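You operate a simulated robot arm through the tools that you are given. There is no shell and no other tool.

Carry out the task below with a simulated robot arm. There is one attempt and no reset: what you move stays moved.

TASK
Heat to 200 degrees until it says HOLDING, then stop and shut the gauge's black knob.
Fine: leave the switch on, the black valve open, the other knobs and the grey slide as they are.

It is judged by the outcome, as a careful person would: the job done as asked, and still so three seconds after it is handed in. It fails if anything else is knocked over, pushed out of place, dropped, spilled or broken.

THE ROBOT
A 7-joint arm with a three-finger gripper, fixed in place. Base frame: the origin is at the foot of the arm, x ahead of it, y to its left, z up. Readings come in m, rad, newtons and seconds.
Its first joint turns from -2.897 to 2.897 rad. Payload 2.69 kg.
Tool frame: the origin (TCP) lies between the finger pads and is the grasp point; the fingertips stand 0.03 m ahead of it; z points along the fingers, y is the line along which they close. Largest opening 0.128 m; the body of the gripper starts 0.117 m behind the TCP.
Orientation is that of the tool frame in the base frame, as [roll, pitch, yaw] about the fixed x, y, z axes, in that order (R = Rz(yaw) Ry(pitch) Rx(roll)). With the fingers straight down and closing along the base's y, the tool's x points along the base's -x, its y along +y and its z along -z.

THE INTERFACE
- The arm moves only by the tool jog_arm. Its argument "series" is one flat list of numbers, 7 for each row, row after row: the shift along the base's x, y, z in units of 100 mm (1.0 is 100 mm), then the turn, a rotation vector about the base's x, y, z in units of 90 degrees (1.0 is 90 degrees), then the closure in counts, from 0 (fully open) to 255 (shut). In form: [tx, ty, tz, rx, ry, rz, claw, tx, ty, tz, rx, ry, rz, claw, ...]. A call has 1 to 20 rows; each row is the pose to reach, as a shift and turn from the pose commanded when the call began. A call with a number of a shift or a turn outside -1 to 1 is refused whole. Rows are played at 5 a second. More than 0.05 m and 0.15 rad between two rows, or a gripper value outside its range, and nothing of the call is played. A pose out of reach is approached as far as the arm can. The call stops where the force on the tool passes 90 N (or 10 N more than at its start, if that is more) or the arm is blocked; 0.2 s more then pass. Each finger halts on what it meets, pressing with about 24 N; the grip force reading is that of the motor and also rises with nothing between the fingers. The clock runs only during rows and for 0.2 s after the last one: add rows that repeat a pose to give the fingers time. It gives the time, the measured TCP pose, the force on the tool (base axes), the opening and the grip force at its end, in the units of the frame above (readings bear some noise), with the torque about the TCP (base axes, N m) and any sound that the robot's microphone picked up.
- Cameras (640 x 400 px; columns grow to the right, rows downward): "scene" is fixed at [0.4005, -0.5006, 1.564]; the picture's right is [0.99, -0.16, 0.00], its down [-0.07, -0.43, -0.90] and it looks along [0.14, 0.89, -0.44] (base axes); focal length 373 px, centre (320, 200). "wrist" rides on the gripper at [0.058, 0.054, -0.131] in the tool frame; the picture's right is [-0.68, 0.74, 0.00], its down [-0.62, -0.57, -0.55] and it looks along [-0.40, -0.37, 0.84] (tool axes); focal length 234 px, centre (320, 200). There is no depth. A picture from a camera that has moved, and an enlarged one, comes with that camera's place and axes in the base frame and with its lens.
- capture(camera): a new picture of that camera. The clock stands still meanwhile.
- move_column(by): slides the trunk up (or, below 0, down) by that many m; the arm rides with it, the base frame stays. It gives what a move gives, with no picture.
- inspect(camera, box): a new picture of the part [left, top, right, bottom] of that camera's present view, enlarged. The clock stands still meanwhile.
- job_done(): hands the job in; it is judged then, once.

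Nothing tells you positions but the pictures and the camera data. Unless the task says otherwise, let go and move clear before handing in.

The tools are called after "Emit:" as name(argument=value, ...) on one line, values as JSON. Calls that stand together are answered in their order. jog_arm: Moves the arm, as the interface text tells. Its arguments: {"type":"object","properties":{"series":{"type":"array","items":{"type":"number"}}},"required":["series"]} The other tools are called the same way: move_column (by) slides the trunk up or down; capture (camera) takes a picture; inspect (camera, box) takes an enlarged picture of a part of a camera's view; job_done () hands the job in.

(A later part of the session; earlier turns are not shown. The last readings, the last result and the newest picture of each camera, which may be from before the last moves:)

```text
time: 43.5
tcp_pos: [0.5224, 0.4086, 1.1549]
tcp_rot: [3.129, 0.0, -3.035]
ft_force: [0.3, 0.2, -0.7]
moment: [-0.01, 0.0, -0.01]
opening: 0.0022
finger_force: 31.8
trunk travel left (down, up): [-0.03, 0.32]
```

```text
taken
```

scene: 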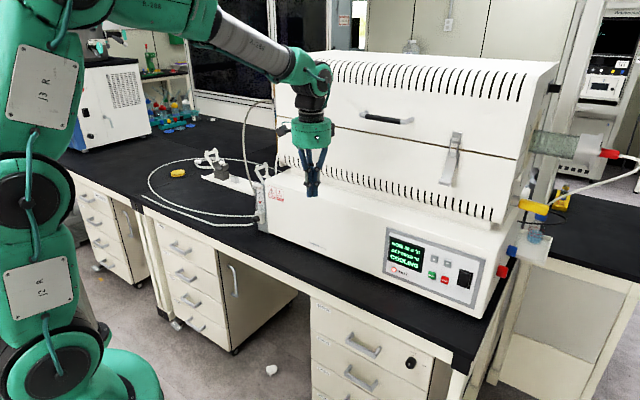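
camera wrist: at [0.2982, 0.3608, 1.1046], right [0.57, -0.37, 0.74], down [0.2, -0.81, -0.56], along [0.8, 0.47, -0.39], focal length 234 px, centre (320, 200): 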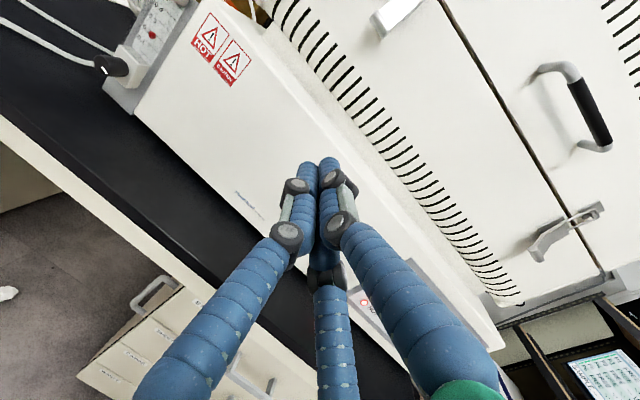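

Tool is down again with the arm unconstrained. Now I'll move left to in front of the gauge, staying well off the furnace.

Emit:
jog_arm(series=[-0.25, 0.17, 0, 0, 0, 0, 255, -0.5, 0.35, 0, 0, 0, 0, 255, -0.75, 0.52, 0, 0, 0, 0, 255, -1, 0.7, 0, 0, 0, 0, 255])

Emit:
jog_arm(series=[-0.25, 0.17, 0, 0, 0, 0, 255, -0.5, 0.35, 0, 0, 0, 0, 255, -0.75, 0.52, 0, 0, 0, 0, 255, -1, 0.7, 0, 0, 0, 0, 255])

Emit:
jog_arm(series=[-0.25, 0.17, 0, 0, 0, 0, 255, -0.5, 0.35, 0, 0, 0, 0, 255, -0.75, 0.52, 0, 0, 0, 0, 255, -1, 0.7, 0, 0, 0, 0, 255, -1, 0.7, 0, 0, 0, 0, 255])

Emit:
capture(camera="scene")

Emit:
capture(camera="wrist")

```text
time: 44.5
tcp_pos: [0.4222, 0.4766, 1.1542]
tcp_rot: [3.126, 0.0, -3.034]
ft_force: [0.9, 0.5, 0.4]
moment: [0.0, 0.02, 0.0]
opening: 0.0022
finger_force: 31.6
trunk travel left (down, up): [-0.03, 0.32]
```

```text
time: 45.5
tcp_pos: [0.3215, 0.5485, 1.1563]
tcp_rot: [3.128, 0.0, -3.033]
ft_force: [0.2, 0.6, 0.6]
moment: [0.01, 0.02, -0.01]
opening: 0.0018
finger_force: 31.3
trunk travel left (down, up): [-0.03, 0.32]
```

```text
time: 46.7
tcp_pos: [0.222, 0.619, 1.1554]
tcp_rot: [3.127, -0.001, -3.035]
ft_force: [0.2, -0.6, -0.3]
moment: [-0.03, 0.0, 0.02]
opening: 0.002
finger_force: 31.1
trunk travel left (down, up): [-0.03, 0.32]
```

```text
taken
```

scene: 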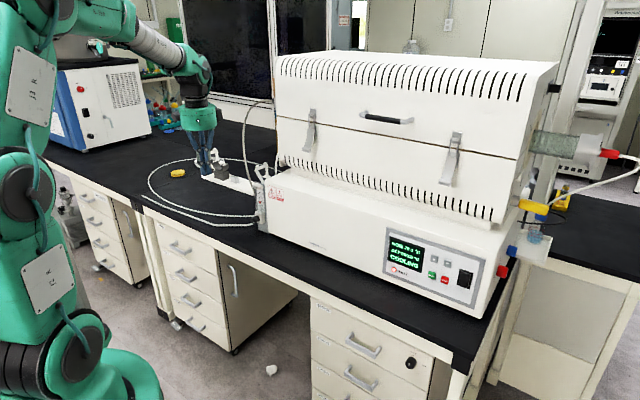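

```text
taken
camera wrist: at [0.1594, 0.6648, 1.286], right [0.59, 0.8, 0.01], down [0.67, -0.5, 0.54], along [0.44, -0.31, -0.84], focal length 234 px, centre (320, 200)
```

wrist: 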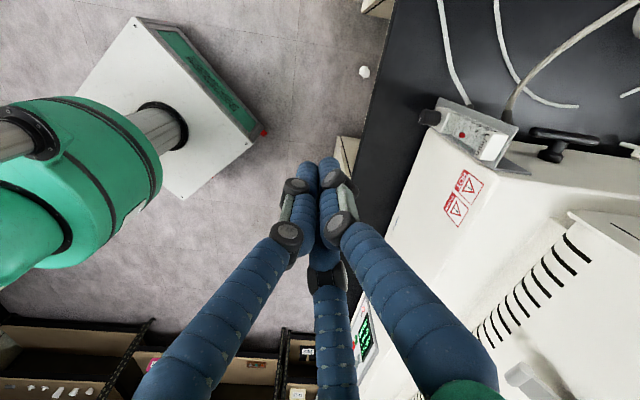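

Great view of the gauge from above: black knob on the lower block, and behind it a black lever valve (to leave alone). I'll zoom in for position.

Emit:
inspect(camera="wrist", box=[390, 70, 550, 190])

Emit:
inspect(camera="scene", box=[230, 170, 290, 240])

```text
3.33 times, centred on (470, 130) of wrist
camera zoom: at [0.1594, 0.6648, 1.286], right [0.59, 0.8, 0.01], down [0.67, -0.5, 0.54], along [0.44, -0.31, -0.84], focal length 781 px, centre (-180, 433)
```

zoom: 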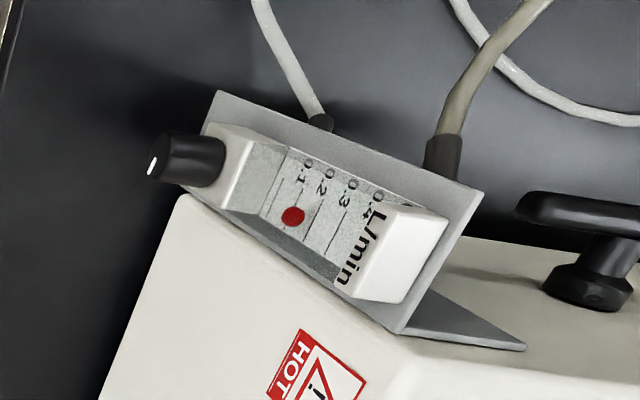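

```text
5.71 times, centred on (260, 205) of scene
camera zoom: at [0.4005, -0.5006, 1.564], right [0.99, -0.16, 0.0], down [-0.07, -0.43, -0.9], along [0.14, 0.89, -0.44], focal length 2129 px, centre (663, 171)
```

zoom: 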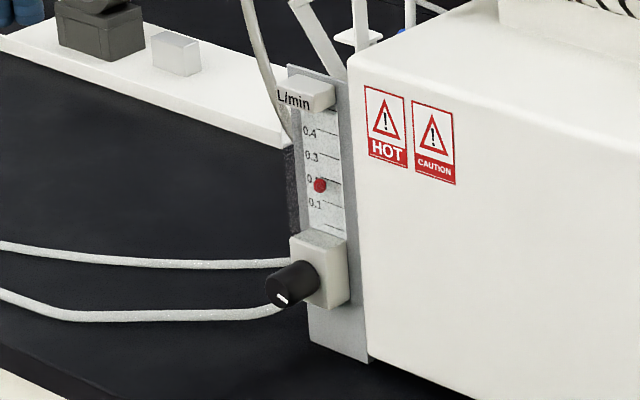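

The hoses attach behind the gauge plate, so the knob is clear at the front; its cap is near (0.346,0.750,0.875). Now tilting the tool up to horizontal from this side.

Emit:
jog_arm(series=[0, 0, 0, 0.0589, -0.0589, 0, 255, 0, 0, 0, 0.1179, -0.1179, 0, 255, 0, 0, -0.1, 0.1768, -0.1768, 0, 255, 0, 0, -0.15, 0.2357, -0.2357, 0, 255, 0, 0, -0.2, 0.2946, -0.2946, 0, 255, 0, 0, -0.25, 0.3536, -0.3536, 0, 255, 0, 0, -0.3, 0.4125, -0.4125, 0, 255, 0, 0, -0.35, 0.4714, -0.4714, 0, 255, 0, 0, -0.4, 0.5303, -0.5303, 0, 255, 0, 0, -0.45, 0.5893, -0.5893, 0, 255, 0, 0, -0.5, 0.6482, -0.6482, 0, 255, 0, 0, -0.55, 0.7071, -0.7071, 0, 255, 0, 0, -0.55, 0.7071, -0.7071, 0, 255])

Emit:
capture(camera="scene")

Emit:
capture(camera="wrist")

```text
time: 49.7
tcp_pos: [0.2701, 0.6027, 1.2114]
tcp_rot: [1.515, 0.843, 2.198]
ft_force: [-0.4, -0.1, 0.6]
moment: [0.0, 0.01, -0.02]
opening: 0.002
finger_force: 31.5
out of reach, approached as far as the arm can: row 11, 12, 13
trunk travel left (down, up): [-0.03, 0.32]
stopped in row 13: the arm was blocked; the commanded pose is now the measured one
```

```text
taken
```

scene: 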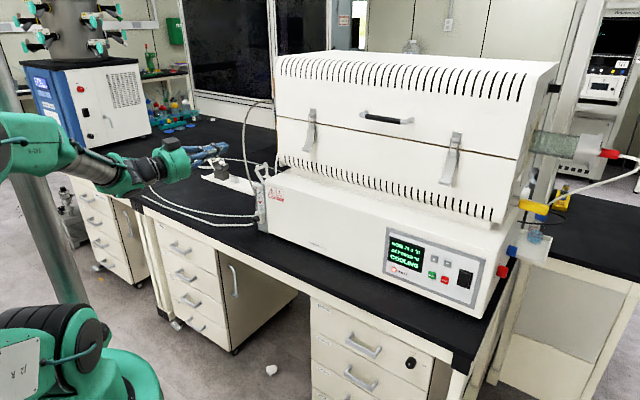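

```text
taken
camera wrist: at [0.1203, 0.5849, 1.1972], right [-0.09, 0.06, 0.99], down [0.08, -0.99, 0.06], along [0.99, 0.09, 0.09], focal length 234 px, centre (320, 200)
```

wrist: 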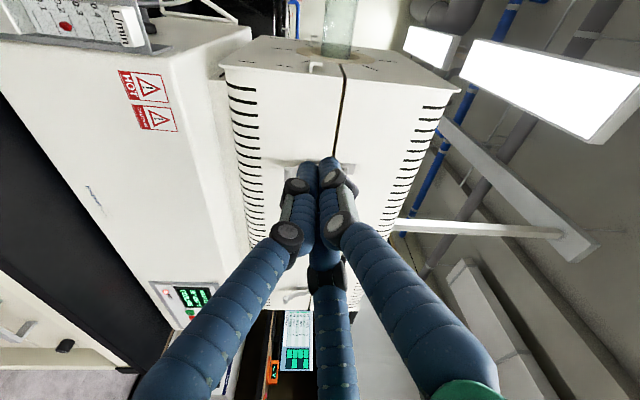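

That ran into the wrist bend limit straight over the forearm. I'll return to pointing down, then swing the tool out sideways to the right first and yaw it into place from there.

Emit:
jog_arm(series=[0, 0, 0, -0.0529, 0.0669, 0, 255, 0, 0, 0, -0.1058, 0.1338, 0, 255, 0, 0, 0, -0.1588, 0.2008, 0, 255, 0, 0, 0, -0.2117, 0.2677, 0, 255, 0, 0, 0, -0.2646, 0.3346, 0, 255, 0, 0, 0, -0.3175, 0.4015, 0, 255, 0, 0, 0, -0.3704, 0.4684, 0, 255, 0, 0, 0, -0.4233, 0.5353, 0, 255, 0, 0, 0, -0.4763, 0.6023, 0, 255, 0, 0, 0, -0.5292, 0.6692, 0, 255, 0, 0, 0, -0.5821, 0.7361, 0, 255, 0, 0, 0, -0.635, 0.803, 0, 255, 0, 0, 0, -0.635, 0.803, 0, 255])

Emit:
capture(camera="scene")

```text
time: 52.5
tcp_pos: [0.2657, 0.6056, 1.2096]
tcp_rot: [3.139, -0.006, 3.081]
ft_force: [-0.2, -0.2, -1.0]
moment: [-0.03, 0.03, 0.02]
opening: 0.002
finger_force: 31.2
trunk travel left (down, up): [-0.03, 0.32]
```

```text
taken
```

scene: 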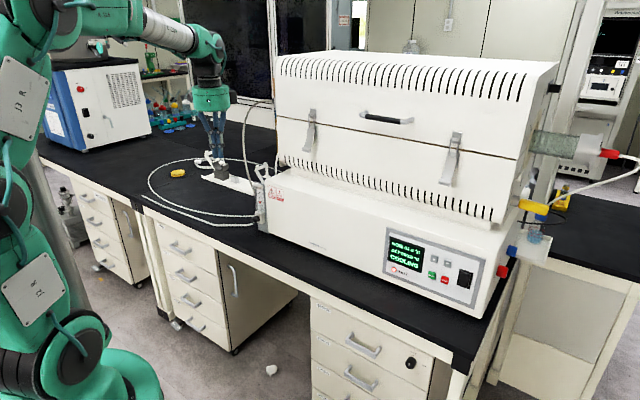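

Tool is down again. Now tilting sideways to the right (heading about −25°), well in front of the furnace.

Emit:
jog_arm(series=[0, 0, 0, -0.0353, -0.0755, 0, 255, 0, 0, 0, -0.0705, -0.151, 0, 255, 0, 0, 0, -0.1058, -0.2265, 0, 255, 0, 0, 0, -0.141, -0.302, 0, 255, 0, 0, 0, -0.1763, -0.3775, 0, 255, 0, 0, 0, -0.2115, -0.453, 0, 255, 0, 0, 0, -0.2468, -0.5285, 0, 255, 0, 0, 0, -0.282, -0.604, 0, 255, 0, 0, 0, -0.3173, -0.6795, 0, 255, 0, 0, 0, -0.3525, -0.755, 0, 255, 0, 0, 0, -0.3878, -0.8305, 0, 255, 0, 0, 0, -0.423, -0.906, 0, 255, 0, 0, 0, -0.423, -0.906, 0, 255])

Emit:
capture(camera="scene")

```text
time: 54.2
tcp_pos: [0.3581, 0.558, 1.2515]
tcp_rot: [-2.789, 0.845, 3.058]
ft_force: [0.8, -2.2, -0.3]
moment: [0.14, 0.04, 0.09]
opening: 0.0021
finger_force: 31.8
trunk travel left (down, up): [-0.03, 0.32]
stopped in row 8: the arm was blocked; the commanded pose is now the measured one
```

```text
taken
```

scene: 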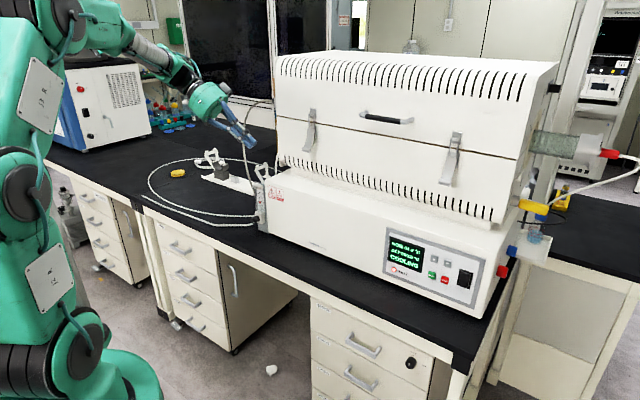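

The arm lagged and stopped mid-swing with no contact force. I'll check the views before continuing.

Emit:
capture(camera="wrist")

Emit:
inspect(camera="scene", box=[0, 0, 320, 200])

Emit:
jog_arm(series=[0, 0, 0, 0, 0, 0, 255, 0, 0, 0, 0, 0, 0, 255])

```text
taken
camera wrist: at [0.2504, 0.6638, 1.2759], right [0.69, 0.63, 0.34], down [-0.15, -0.33, 0.93], along [0.7, -0.7, -0.13], focal length 234 px, centre (320, 200)
```

wrist: 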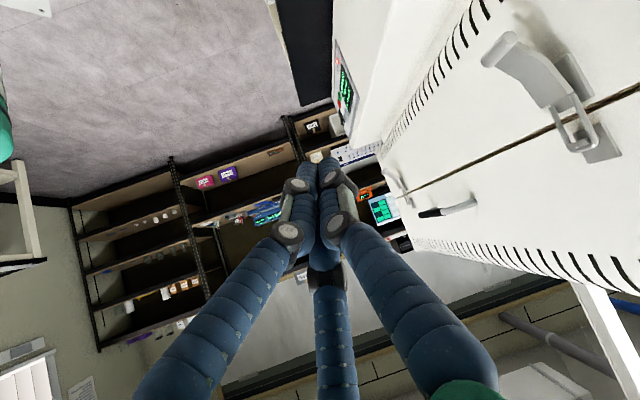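

```text
2.00 times, centred on (160, 100) of scene
camera zoom: at [0.4005, -0.5006, 1.564], right [0.99, -0.16, 0.0], down [-0.07, -0.43, -0.9], along [0.14, 0.89, -0.44], focal length 745 px, centre (640, 400)
```

zoom: 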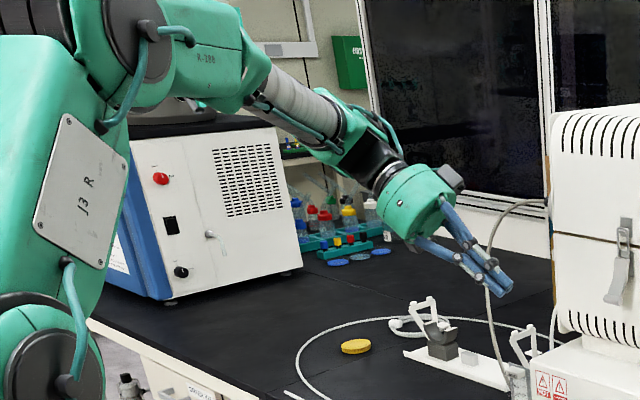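

```text
time: 54.8
tcp_pos: [0.3557, 0.5606, 1.2495]
tcp_rot: [-2.781, 0.849, 3.067]
ft_force: [-1.3, 0.7, -0.1]
moment: [-0.06, -0.01, 0.04]
opening: 0.002
finger_force: 31.1
trunk travel left (down, up): [-0.03, 0.32]
```

No contact; the arm is free and the tool is tilted about 52° toward the right. I'll now rotate slowly along the direct arc from here to the furnace-facing heading.

Emit:
jog_arm(series=[-0.03, 0.05, -0.02, 0.0195, -0.0195, 0.034, 255, -0.06, 0.1, -0.05, 0.0391, -0.0391, 0.0681, 255, -0.1, 0.15, -0.07, 0.0586, -0.0586, 0.1022, 255, -0.13, 0.2, -0.1, 0.0781, -0.0781, 0.1362, 255, -0.16, 0.25, -0.12, 0.0977, -0.0977, 0.1703, 255, -0.2, 0.3, -0.15, 0.1172, -0.1172, 0.2043, 255, -0.23, 0.35, -0.17, 0.1367, -0.1367, 0.2384, 255, -0.26, 0.4, -0.2, 0.1562, -0.1562, 0.2724, 255, -0.3, 0.45, -0.22, 0.1758, -0.1758, 0.3065, 255, -0.33, 0.5, -0.25, 0.1953, -0.1953, 0.3405, 255, -0.36, 0.55, -0.27, 0.2148, -0.2148, 0.3746, 255, -0.4, 0.6, -0.3, 0.2344, -0.2344, 0.4086, 255, -0.43, 0.65, -0.32, 0.2539, -0.2539, 0.4427, 255, -0.46, 0.7, -0.35, 0.2734, -0.2734, 0.4767, 255, -0.5, 0.75, -0.37, 0.293, -0.293, 0.5108, 255, -0.53, 0.8, -0.4, 0.3125, -0.3125, 0.5448, 255, -0.56, 0.85, -0.42, 0.332, -0.332, 0.5789, 255, -0.6, 0.9, -0.45, 0.3515, -0.3515, 0.6129, 255, -0.63, 0.95, -0.47, 0.3711, -0.3711, 0.647, 255, -0.66, 1, -0.5, 0.3906, -0.3906, 0.681, 255])

Emit:
capture(camera="scene")

Emit:
capture(camera="wrist")

```text
time: 59.0
tcp_pos: [0.2883, 0.662, 1.1968]
tcp_rot: [1.573, 1.349, 2.357]
ft_force: [-0.2, 0.9, 0.6]
moment: [0.01, 0.0, 0.0]
opening: 0.0021
finger_force: 31.1
trunk travel left (down, up): [-0.03, 0.32]
```

```text
taken
```

scene: 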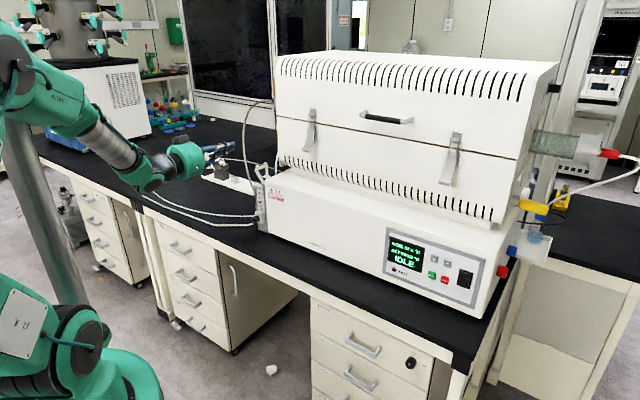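

```text
taken
camera wrist: at [0.1498, 0.6163, 1.1502], right [-0.4, 0.4, 0.82], down [0.1, -0.87, 0.48], along [0.91, 0.27, 0.31], focal length 234 px, centre (320, 200)
```

wrist: 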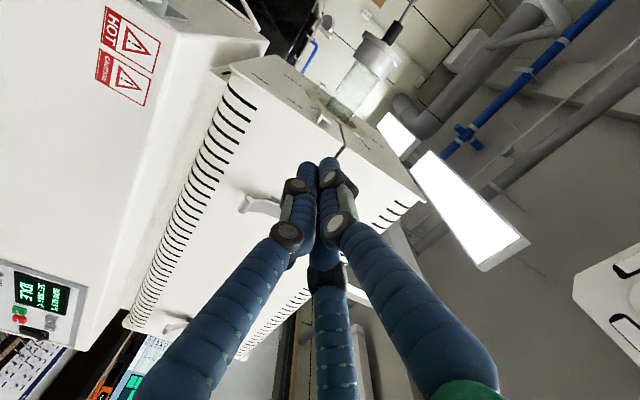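

The tool is now square to the furnace in the right arm configuration, and the display has gone to IDLE. I'll roll 30°, line up laterally with the knob, and come down 0.1 m.

Emit:
jog_arm(series=[-0.03, 0.03, -0.17, 0.0393, 0.0393, 0, 255, -0.05, 0.05, -0.33, 0.0786, 0.0786, 0, 255, -0.08, 0.08, -0.5, 0.1179, 0.1179, 0, 255, -0.1, 0.1, -0.67, 0.1571, 0.1571, 0, 255, -0.13, 0.13, -0.83, 0.1964, 0.1964, 0, 255, -0.15, 0.15, -1, 0.2357, 0.2357, 0, 255, -0.15, 0.15, -1, 0.2357, 0.2357, 0, 255])

Emit:
capture(camera="wrist")

Emit:
inspect(camera="scene", box=[130, 110, 310, 260])

Emit:
inspect(camera="scene", box=[370, 220, 530, 320])

```text
time: 60.8
tcp_pos: [0.2766, 0.6705, 1.1354]
tcp_rot: [1.685, 0.881, 2.37]
ft_force: [-0.4, 0.1, 0.4]
moment: [-0.04, 0.03, 0.03]
opening: 0.0019
finger_force: 31.5
out of reach, approached as far as the arm can: row 4, 5, 6, 7
trunk travel left (down, up): [-0.03, 0.32]
stopped in row 7: the arm was blocked; the commanded pose is now the measured one
```

```text
taken
camera wrist: at [0.1279, 0.646, 1.1329], right [-0.04, 0.15, 0.99], down [0.13, -0.98, 0.16], along [0.99, 0.14, 0.02], focal length 234 px, centre (320, 200)
```

wrist: 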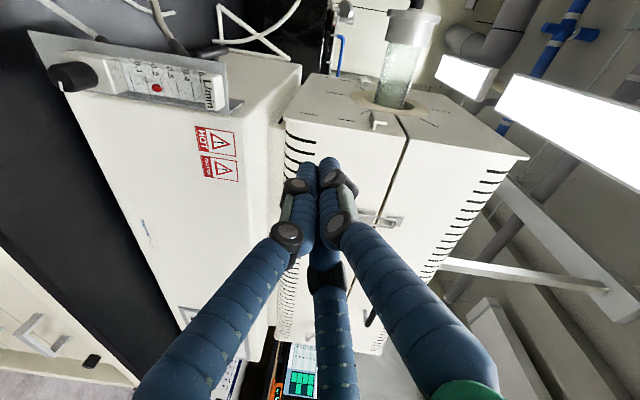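

```text
2.67 times, centred on (220, 185) of scene
camera zoom: at [0.4005, -0.5006, 1.564], right [0.99, -0.16, 0.0], down [-0.07, -0.43, -0.9], along [0.14, 0.89, -0.44], focal length 994 px, centre (587, 240)
```

zoom: 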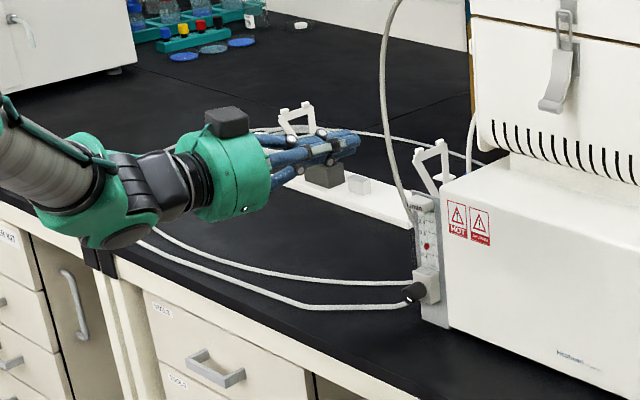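

```text
4.00 times, centred on (450, 270) of scene
camera zoom: at [0.4005, -0.5006, 1.564], right [0.99, -0.16, 0.0], down [-0.07, -0.43, -0.9], along [0.14, 0.89, -0.44], focal length 1490 px, centre (-200, -80)
```

zoom: 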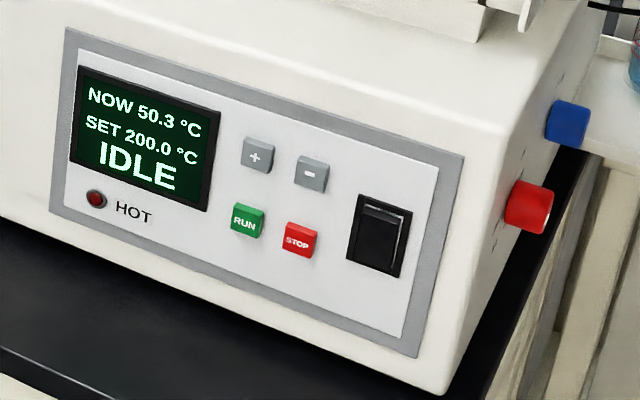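

Positive roll is hitting a wrist limit, so I'll roll the other way; that also leaves more clockwise range for turning the knob. Rolling −60° in place.

Emit:
jog_arm(series=[0, 0, 0, -0.0504, -0.0434, 0.0048, 255, 0, 0, 0, -0.1008, -0.0868, 0.0096, 255, 0, 0, 0, -0.1512, -0.1302, 0.0144, 255, 0, 0, 0, -0.2016, -0.1736, 0.0192, 255, 0, 0, 0, -0.252, -0.217, 0.024, 255, 0, 0, 0, -0.3024, -0.2604, 0.0288, 255, 0, 0, 0, -0.3528, -0.3038, 0.0336, 255, 0, 0, 0, -0.4032, -0.3472, 0.0384, 255, 0, 0, 0, -0.4536, -0.3906, 0.0432, 255, 0, 0, 0, -0.504, -0.434, 0.048, 255, 0, 0, 0, -0.504, -0.434, 0.048, 255])

Emit:
jog_arm(series=[0, 0, -0.1, 0.0164, -0.0164, 0.0235, 255, 0, 0, -0.2, 0.0327, -0.0327, 0.047, 255, 0, 0, -0.2, 0.0327, -0.0327, 0.047, 255])

```text
time: 63.2
tcp_pos: [0.2786, 0.6701, 1.1284]
tcp_rot: [-1.805, 1.192, -1.081]
ft_force: [0.1, -0.8, -0.1]
moment: [0.02, -0.01, 0.01]
opening: 0.0023
finger_force: 31.4
trunk travel left (down, up): [-0.03, 0.32]
```

```text
time: 64.0
tcp_pos: [0.2726, 0.6745, 1.1158]
tcp_rot: [-1.587, 1.211, -0.795]
ft_force: [-0.6, 0.2, -0.8]
moment: [0.01, 0.06, 0.01]
opening: 0.0021
finger_force: 31.1
trunk travel left (down, up): [-0.03, 0.32]
```

Now squared up (pointing straight at the furnace face) without limit warnings. Lowering toward knob height in steps.

Emit:
jog_arm(series=[0, 0, -0.2, 0, 0, 0, 255, 0, 0, -0.4, 0, 0, 0, 255, 0, 0, -0.6, 0, 0, 0, 255, 0, 0, -0.8, 0, 0, 0, 255, 0, 0, -1, 0, 0, 0, 255, 0, 0, -1, 0, 0, 0, 255])

Emit:
capture(camera="wrist")

Emit:
inspect(camera="scene", box=[130, 110, 310, 260])

```text
time: 65.4
tcp_pos: [0.2732, 0.6742, 1.0225]
tcp_rot: [-1.57, 1.219, -0.781]
ft_force: [0.4, -1.0, 0.3]
moment: [0.01, -0.01, 0.0]
opening: 0.0021
finger_force: 31.2
trunk travel left (down, up): [-0.03, 0.32]
```

```text
taken
camera wrist: at [0.1611, 0.6044, 0.948], right [-0.65, 0.65, 0.38], down [-0.16, -0.61, 0.77], along [0.74, 0.44, 0.51], focal length 234 px, centre (320, 200)
```

wrist: 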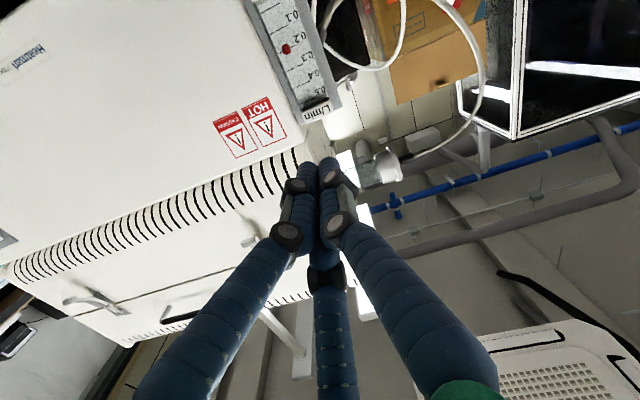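

```text
2.67 times, centred on (220, 185) of scene
camera zoom: at [0.4005, -0.5006, 1.564], right [0.99, -0.16, 0.0], down [-0.07, -0.43, -0.9], along [0.14, 0.89, -0.44], focal length 994 px, centre (587, 240)
```

zoom: 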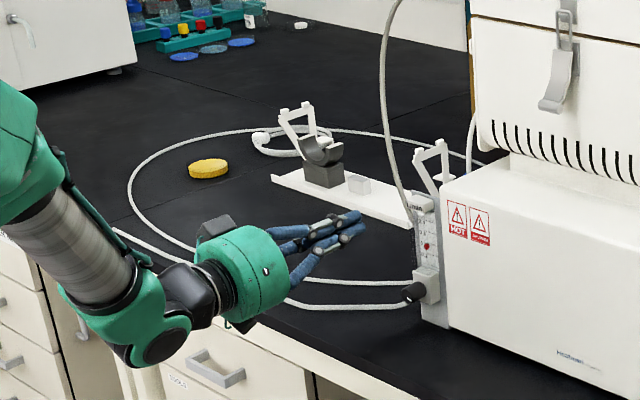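

Clean motion now. I'll lower to just above knob height, still ~70 mm in front of it, and look.

Emit:
jog_arm(series=[0, 0, -0.2, 0, 0, 0, 255, 0, 0, -0.4, 0, 0, 0, 255, 0, 0, -0.6, 0, 0, 0, 255, 0, 0, -0.8, 0, 0, 0, 255, 0, 0, -1, 0, 0, 0, 255, 0, 0, -1, 0, 0, 0, 255])

Emit:
jog_arm(series=[0, 0, -0.2, 0, 0, 0, 255, 0, 0, -0.45, 0, 0, 0, 255, 0, 0, -0.45, 0, 0, 0, 255])

Emit:
capture(camera="wrist")

Emit:
inspect(camera="scene", box=[130, 130, 310, 280])

```text
time: 66.8
tcp_pos: [0.2801, 0.6761, 0.9291]
tcp_rot: [-1.546, 1.223, -0.77]
ft_force: [-0.7, 0.2, 0.6]
moment: [-0.05, -0.01, -0.02]
opening: 0.0023
finger_force: 31.3
trunk travel left (down, up): [-0.03, 0.32]
```

```text
time: 67.6
tcp_pos: [0.2798, 0.6763, 0.8804]
tcp_rot: [-1.563, 1.221, -0.782]
ft_force: [0.8, -0.6, -0.6]
moment: [0.0, 0.03, 0.01]
opening: 0.0024
finger_force: 31.7
trunk travel left (down, up): [-0.03, 0.32]
```

```text
taken
camera wrist: at [0.1662, 0.606, 0.8048], right [-0.65, 0.66, 0.38], down [-0.17, -0.61, 0.77], along [0.74, 0.44, 0.51], focal length 234 px, centre (320, 200)
```

wrist: 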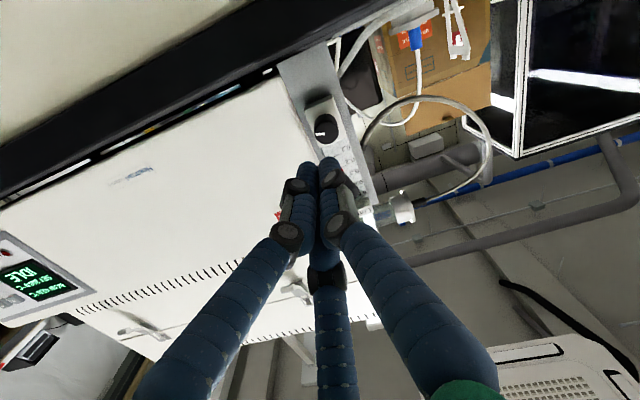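

```text
2.67 times, centred on (220, 205) of scene
camera zoom: at [0.4005, -0.5006, 1.564], right [0.99, -0.16, 0.0], down [-0.07, -0.43, -0.9], along [0.14, 0.89, -0.44], focal length 994 px, centre (587, 187)
```

zoom: 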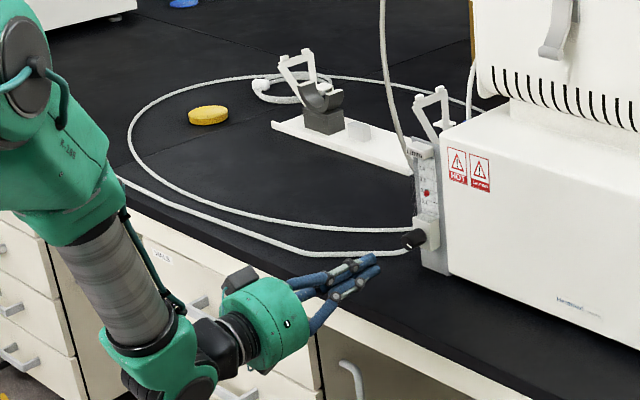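

The knob is visible right ahead of the fingertips. Zooming in to fix its position and read its mark.

Emit:
inspect(camera="wrist", box=[270, 70, 390, 190])

Emit:
inspect(camera="scene", box=[230, 180, 290, 230])

```text
3.33 times, centred on (330, 130) of wrist
camera zoom: at [0.1662, 0.606, 0.8048], right [-0.65, 0.66, 0.38], down [-0.17, -0.61, 0.77], along [0.74, 0.44, 0.51], focal length 781 px, centre (287, 433)
```

zoom: 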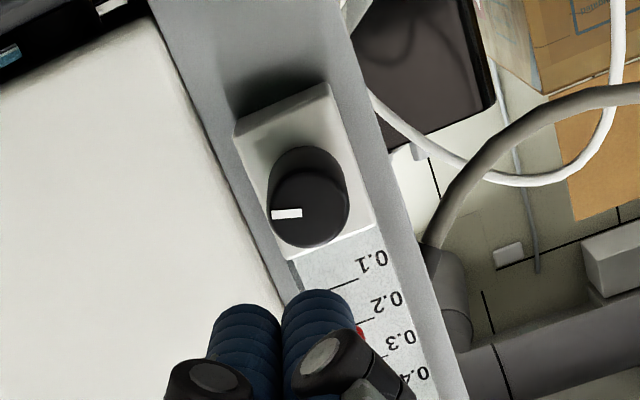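

```text
8.00 times, centred on (260, 205) of scene
camera zoom: at [0.4005, -0.5006, 1.564], right [0.99, -0.16, 0.0], down [-0.07, -0.43, -0.9], along [0.14, 0.89, -0.44], focal length 2981 px, centre (800, 160)
```

zoom: 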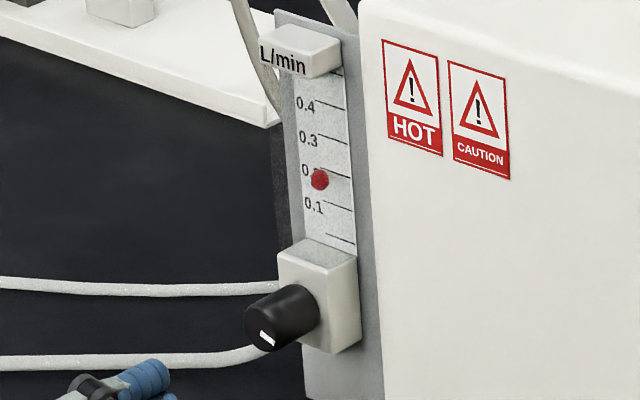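

The knob is about 24 mm across and 25 mm long, its cap centred at about (0.3465,0.7555,0.8755), mark pointing right and slightly down. I'll roll the tool −60° first to gain clockwise range and centre on it.

Emit:
jog_arm(series=[0.004, 0.016, -0.005, -0.0473, -0.047, 0, 255, 0.007, 0.032, -0.01, -0.0946, -0.094, 0, 255, 0.011, 0.048, -0.015, -0.1419, -0.141, 0, 255, 0.014, 0.064, -0.02, -0.1892, -0.188, 0, 255, 0.018, 0.08, -0.025, -0.2365, -0.235, 0, 255, 0.022, 0.097, -0.03, -0.2838, -0.282, 0, 255, 0.025, 0.113, -0.035, -0.3311, -0.329, 0, 255, 0.029, 0.129, -0.04, -0.3784, -0.376, 0, 255, 0.032, 0.145, -0.045, -0.4257, -0.423, 0, 255, 0.036, 0.161, -0.05, -0.473, -0.47, 0, 255, 0.036, 0.161, -0.05, -0.473, -0.47, 0, 255])

Emit:
capture(camera="wrist")

Emit:
capture(camera="scene")

```text
time: 70.0
tcp_pos: [0.2779, 0.6911, 0.8665]
tcp_rot: [-1.577, 0.164, -0.793]
ft_force: [-0.1, -1.2, 0.3]
moment: [0.01, 0.0, -0.01]
opening: 0.0021
finger_force: 31.8
trunk travel left (down, up): [-0.03, 0.32]
```

```text
taken
camera wrist: at [0.2202, 0.5641, 0.8047], right [-0.56, 0.56, -0.62], down [-0.75, -0.01, 0.66], along [0.36, 0.83, 0.43], focal length 234 px, centre (320, 200)
```

wrist: 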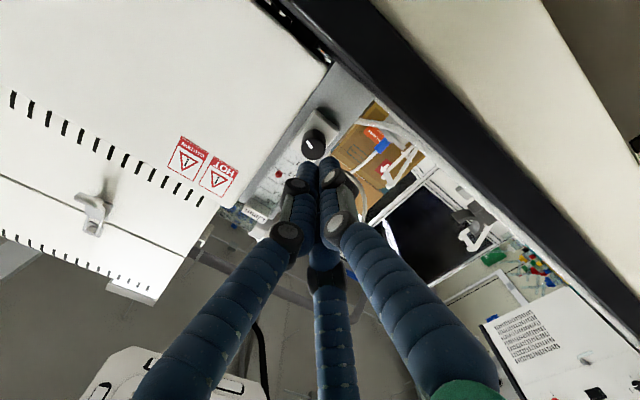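

```text
taken
```

scene: 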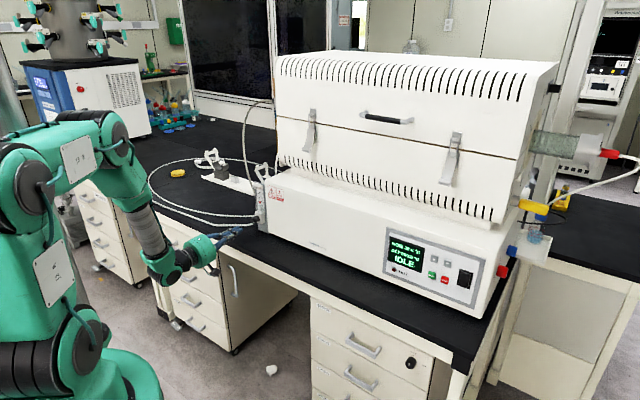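

Rolled to about −170° without limit warnings. I'll let it settle and read the pose.

Emit:
jog_arm(series=[0, 0, 0, 0, 0, 0, 255, 0, 0, 0, 0, 0, 0, 255, 0, 0, 0, 0, 0, 0, 255])

Emit:
inspect(camera="wrist", box=[260, 90, 380, 190])

Emit:
inspect(camera="scene", box=[200, 180, 290, 250])

```text
time: 70.8
tcp_pos: [0.2788, 0.6892, 0.8665]
tcp_rot: [-1.58, 0.163, -0.797]
ft_force: [0.1, 0.2, 0.2]
moment: [0.01, 0.01, -0.02]
opening: 0.0021
finger_force: 31.1
trunk travel left (down, up): [-0.03, 0.32]
```

```text
4.00 times, centred on (320, 140) of wrist
camera zoom: at [0.2201, 0.5634, 0.8034], right [-0.56, 0.56, -0.62], down [-0.75, -0.01, 0.66], along [0.36, 0.83, 0.43], focal length 937 px, centre (320, 440)
```

zoom: 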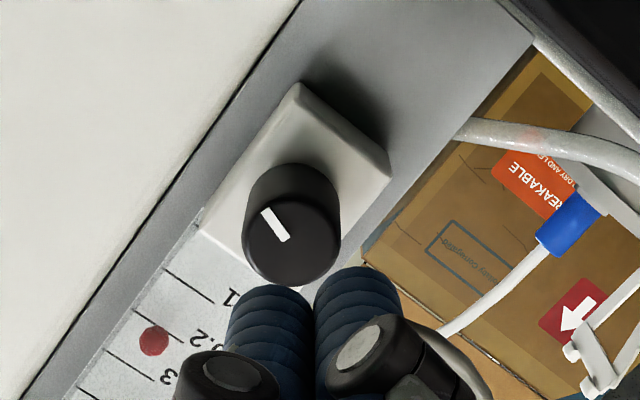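

```text
5.71 times, centred on (245, 215) of scene
camera zoom: at [0.4005, -0.5006, 1.564], right [0.99, -0.16, 0.0], down [-0.07, -0.43, -0.9], along [0.14, 0.89, -0.44], focal length 2129 px, centre (749, 114)
```

zoom: 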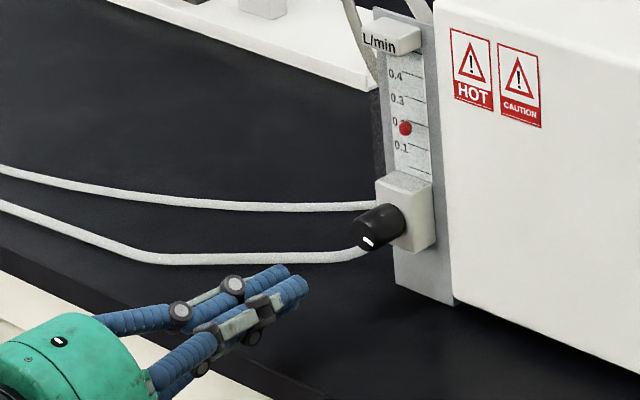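

Position confirmed from two wrist views: cap centre ≈ (0.3465,0.754,0.8745). I'll open to about 60 mm, centre, and advance part way.

Emit:
jog_arm(series=[0.013, -0.013, 0.04, 0, 0, 0, 135, 0.013, -0.013, 0.08, 0, 0, 0, 135, 0.013, -0.013, 0.08, 0, 0, 0, 135, 0.15, 0.12, 0.08, 0, 0, 0, 135, 0.25, 0.22, 0.08, 0, 0, 0, 135, 0.25, 0.22, 0.08, 0, 0, 0, 135])

Emit:
inspect(camera="wrist", box=[220, 60, 420, 220])

Emit:
inspect(camera="scene", box=[200, 180, 290, 250])

```text
time: 72.2
tcp_pos: [0.3009, 0.711, 0.8742]
tcp_rot: [-1.58, 0.163, -0.793]
ft_force: [0.5, 0.0, -0.3]
moment: [-0.01, 0.04, 0.02]
opening: 0.0603
finger_force: 0.1
trunk travel left (down, up): [-0.03, 0.32]
```

```text
2.50 times, centred on (320, 140) of wrist
camera zoom: at [0.2436, 0.5858, 0.8109], right [-0.56, 0.56, -0.62], down [-0.75, -0.02, 0.66], along [0.36, 0.83, 0.43], focal length 585 px, centre (320, 350)
```

zoom: 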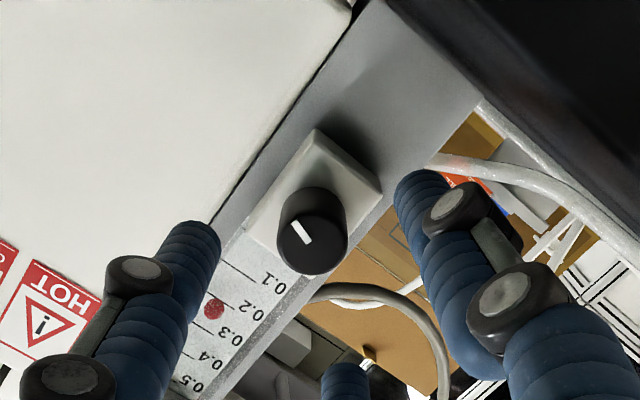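

```text
5.71 times, centred on (245, 215) of scene
camera zoom: at [0.4005, -0.5006, 1.564], right [0.99, -0.16, 0.0], down [-0.07, -0.43, -0.9], along [0.14, 0.89, -0.44], focal length 2129 px, centre (749, 114)
```

zoom: 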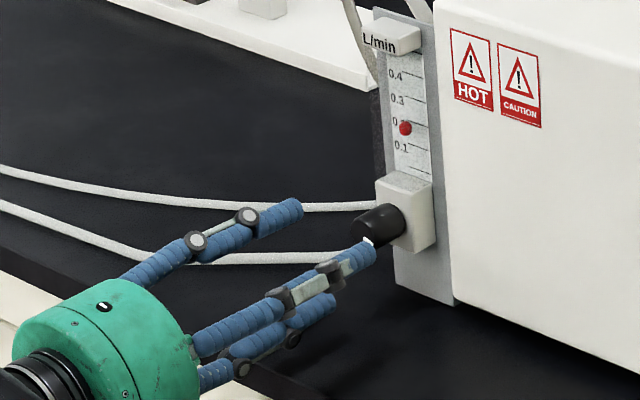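

Well centred (about 2–3 mm correction). Advancing so the fingertips straddle the knob's front 20 mm.

Emit:
jog_arm(series=[0.1, 0.085, 0.017, 0, 0, 0, 135, 0.2, 0.175, 0.017, 0, 0, 0, 135, 0.3, 0.26, 0.017, 0, 0, 0, 135, 0.396, 0.344, 0.017, 0, 0, 0, 135, 0.396, 0.344, 0.017, 0, 0, 0, 135])

Emit:
inspect(camera="wrist", box=[220, 60, 420, 220])

Emit:
inspect(camera="scene", box=[200, 180, 290, 250])

```text
time: 73.4
tcp_pos: [0.3401, 0.747, 0.8744]
tcp_rot: [-1.58, 0.165, -0.793]
ft_force: [0.0, 0.0, 0.7]
moment: [0.01, 0.0, -0.01]
opening: 0.0603
finger_force: 0.0
trunk travel left (down, up): [-0.03, 0.32]
```

```text
2.50 times, centred on (320, 140) of wrist
camera zoom: at [0.2822, 0.621, 0.8124], right [-0.56, 0.56, -0.62], down [-0.75, -0.02, 0.66], along [0.36, 0.83, 0.42], focal length 585 px, centre (320, 350)
```

zoom: 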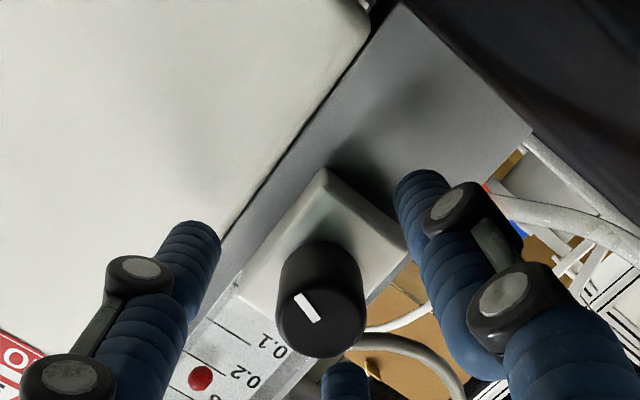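

```text
5.71 times, centred on (245, 215) of scene
camera zoom: at [0.4005, -0.5006, 1.564], right [0.99, -0.16, 0.0], down [-0.07, -0.43, -0.9], along [0.14, 0.89, -0.44], focal length 2129 px, centre (749, 114)
```

zoom: 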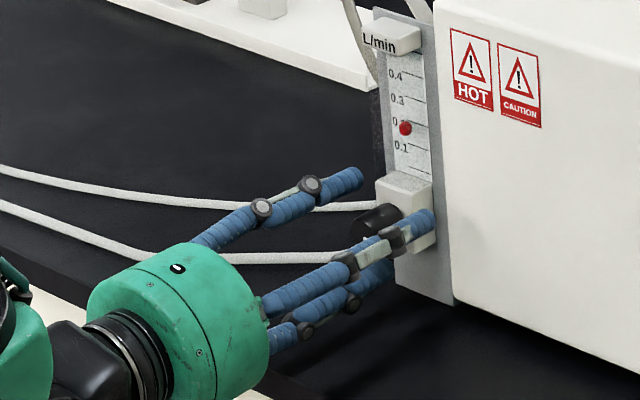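

Fingers straddle the knob with clearance on all sides. Closing the grip.

Emit:
jog_arm(series=[0, 0, 0, 0, 0, 0, 190, 0, 0, 0, 0, 0, 0, 225, 0, 0, 0, 0, 0, 0, 255, 0, 0, 0, 0, 0, 0, 255])

Emit:
inspect(camera="wrist", box=[220, 60, 420, 220])

Emit:
inspect(camera="scene", box=[200, 180, 290, 250])

```text
time: 74.4
tcp_pos: [0.3401, 0.7463, 0.8748]
tcp_rot: [-1.577, 0.164, -0.791]
ft_force: [-4.7, 6.8, 1.9]
moment: [0.03, -0.05, 0.27]
opening: 0.024
finger_force: 45.1
trunk travel left (down, up): [-0.03, 0.32]
```

```text
2.50 times, centred on (320, 140) of wrist
camera zoom: at [0.2819, 0.6214, 0.8127], right [-0.56, 0.56, -0.62], down [-0.75, -0.02, 0.66], along [0.36, 0.83, 0.43], focal length 585 px, centre (320, 350)
```

zoom: 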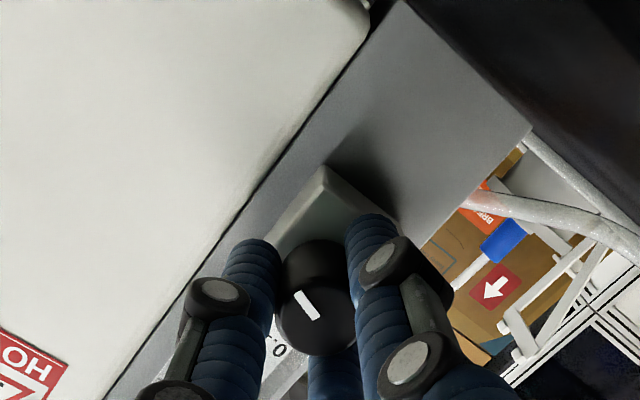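

```text
5.71 times, centred on (245, 215) of scene
camera zoom: at [0.4005, -0.5006, 1.564], right [0.99, -0.16, 0.0], down [-0.07, -0.43, -0.9], along [0.14, 0.89, -0.44], focal length 2129 px, centre (749, 114)
```

zoom: 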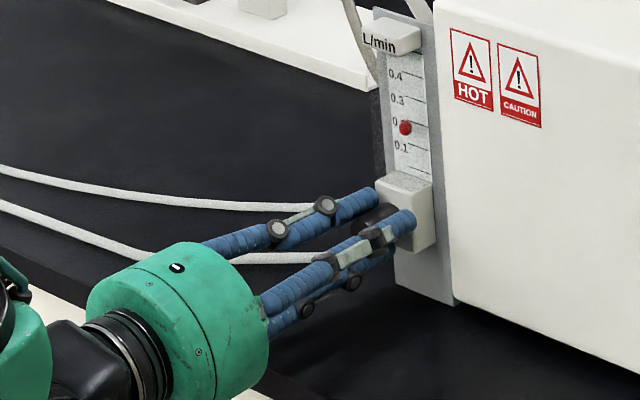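

Gripped at 24 mm, matching the knob. Turning 20° clockwise (as seen from the front) to see how the ball responds.

Emit:
jog_arm(series=[-0.01, 0.01, 0, 0.0393, 0.0393, 0, 255, -0.01, 0.01, 0, 0.0786, 0.0786, 0, 255, -0.01, 0.01, 0, 0.1179, 0.1179, 0, 255, -0.01, 0.01, 0, 0.1571, 0.1571, 0, 255, -0.01, 0.01, 0, 0.1571, 0.1571, 0, 255])

Emit:
inspect(camera="wrist", box=[220, 60, 420, 220])

Emit:
inspect(camera="scene", box=[230, 170, 290, 230])

```text
time: 75.6
tcp_pos: [0.3393, 0.7473, 0.8751]
tcp_rot: [-1.581, 0.513, -0.792]
ft_force: [6.3, 13.6, 2.5]
moment: [-0.02, 0.03, 0.07]
opening: 0.024
finger_force: 45.2
trunk travel left (down, up): [-0.03, 0.32]
```

```text
2.50 times, centred on (320, 140) of wrist
camera zoom: at [0.2649, 0.6383, 0.8], right [-0.67, 0.67, -0.31], down [-0.57, -0.2, 0.8], along [0.48, 0.71, 0.51], focal length 585 px, centre (320, 350)
```

zoom: 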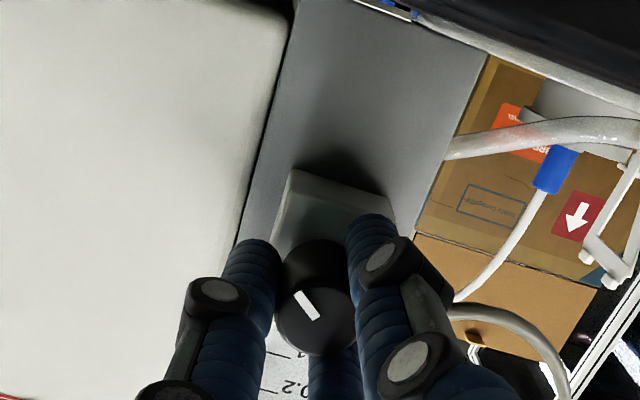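

```text
6.67 times, centred on (260, 200) of scene
camera zoom: at [0.4005, -0.5006, 1.564], right [0.99, -0.16, 0.0], down [-0.07, -0.43, -0.9], along [0.14, 0.89, -0.44], focal length 2484 px, centre (720, 200)
```

zoom: 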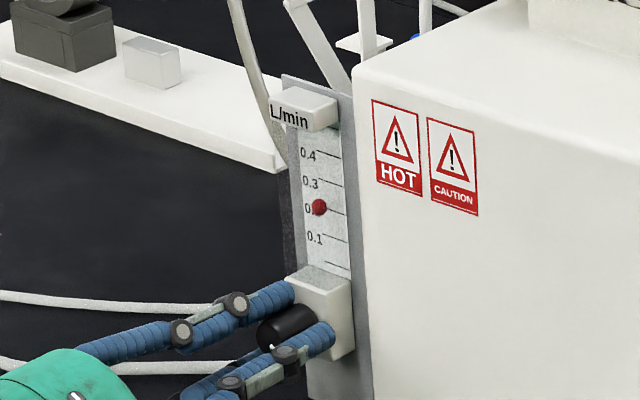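

The knob followed. I need an exact reading of the ball to tell whether flow went down or up.

Emit:
inspect(camera="scene", box=[252, 178, 272, 208])

```text
13.33 times, centred on (262, 193) of scene
camera zoom: at [0.4005, -0.5006, 1.564], right [0.99, -0.16, 0.0], down [-0.07, -0.43, -0.9], along [0.14, 0.89, -0.44], focal length 4968 px, centre (1093, 293)
```

zoom: 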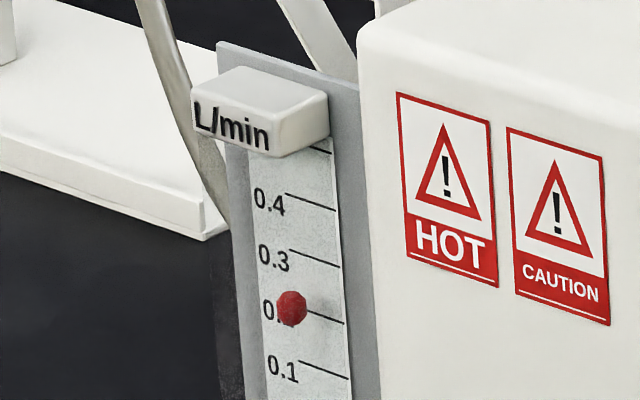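

The ball rose slightly (about 0.18 → 0.21), so on this gauge clockwise opens. The mark at 12 o'clock should be zero, so I'll turn counter-clockwise, 45° first.

Emit:
jog_arm(series=[0, 0, 0, -0.0393, -0.0393, 0, 255, 0, 0, 0, -0.0786, -0.0786, 0, 255, 0, 0, 0, -0.1179, -0.1179, 0, 255, 0, 0, 0, -0.1571, -0.1571, 0, 255, 0, 0, 0, -0.1964, -0.1964, 0, 255, 0, 0, 0, -0.2357, -0.2357, 0, 255, 0, 0, 0, -0.275, -0.275, 0, 255, 0, 0, 0, -0.3143, -0.3143, 0, 255, 0, 0, 0, -0.3536, -0.3536, 0, 255, 0, 0, 0, -0.3536, -0.3536, 0, 255])

Emit:
inspect(camera="scene", box=[252, 178, 272, 208])

Emit:
inspect(camera="wrist", box=[220, 60, 420, 220])

```text
time: 77.8
tcp_pos: [0.3393, 0.7485, 0.8748]
tcp_rot: [-1.577, -0.274, -0.794]
ft_force: [-4.0, 19.3, 4.8]
moment: [0.03, -0.05, 0.47]
opening: 0.0239
finger_force: 45.3
trunk travel left (down, up): [-0.03, 0.32]
```

```text
13.33 times, centred on (262, 193) of scene
camera zoom: at [0.4005, -0.5006, 1.564], right [0.99, -0.16, 0.0], down [-0.07, -0.43, -0.9], along [0.14, 0.89, -0.44], focal length 4968 px, centre (1093, 293)
```

zoom: 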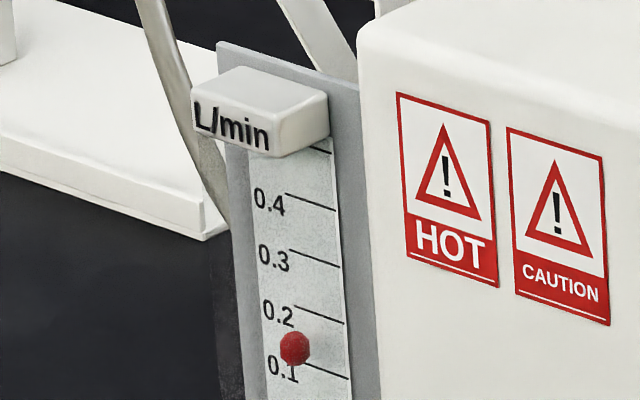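

```text
2.50 times, centred on (320, 140) of wrist
camera zoom: at [0.297, 0.6062, 0.8388], right [-0.32, 0.32, -0.89], down [-0.91, 0.15, 0.38], along [0.25, 0.94, 0.24], focal length 585 px, centre (320, 350)
```

zoom: 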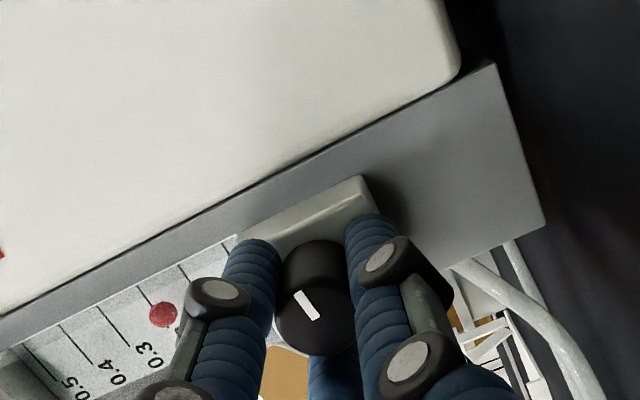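

Counter-clockwise lowers the flow (now ~0.14). I'll continue another 45°, nudging the pose ~1 mm to relieve the side load.

Emit:
jog_arm(series=[-0.003, 0.013, 0, -0.0393, -0.0393, 0, 255, -0.003, 0.013, 0, -0.0786, -0.0786, 0, 255, -0.003, 0.013, 0, -0.1179, -0.1179, 0, 255, -0.003, 0.013, 0, -0.1571, -0.1571, 0, 255, -0.003, 0.013, 0, -0.1964, -0.1964, 0, 255, -0.003, 0.013, 0, -0.2357, -0.2357, 0, 255, -0.003, 0.013, 0, -0.275, -0.275, 0, 255, -0.003, 0.013, 0, -0.3143, -0.3143, 0, 255, -0.003, 0.013, 0, -0.3536, -0.3536, 0, 255, -0.003, 0.013, 0, -0.3536, -0.3536, 0, 255])

Emit:
inspect(camera="scene", box=[250, 180, 274, 216])

Emit:
inspect(camera="wrist", box=[220, 60, 420, 220])

```text
time: 80.0
tcp_pos: [0.3386, 0.7484, 0.8756]
tcp_rot: [-1.566, -1.059, -0.8]
ft_force: [-4.3, -9.5, 3.7]
moment: [0.15, -0.2, -0.14]
opening: 0.0242
finger_force: 45.4
trunk travel left (down, up): [-0.03, 0.32]
```

```text
11.11 times, centred on (262, 198) of scene
camera zoom: at [0.4005, -0.5006, 1.564], right [0.99, -0.16, 0.0], down [-0.07, -0.43, -0.9], along [0.14, 0.89, -0.44], focal length 4140 px, centre (964, 222)
```

zoom: 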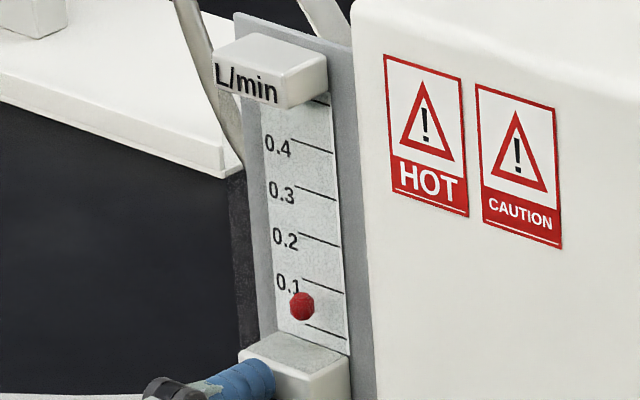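

```text
2.50 times, centred on (320, 140) of wrist
camera zoom: at [0.3, 0.6031, 0.898], right [0.22, -0.22, -0.95], down [-0.95, 0.18, -0.26], along [0.23, 0.96, -0.17], focal length 585 px, centre (320, 350)
```

zoom: 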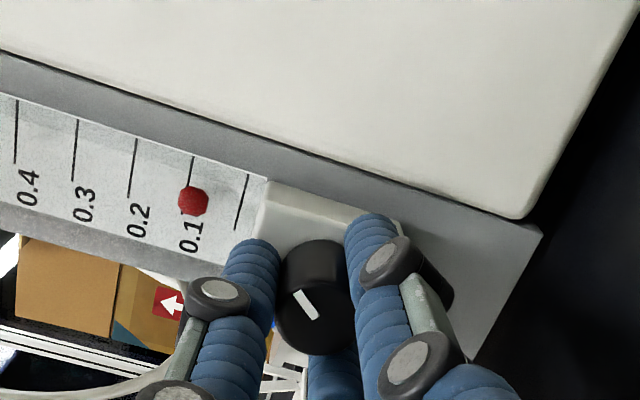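

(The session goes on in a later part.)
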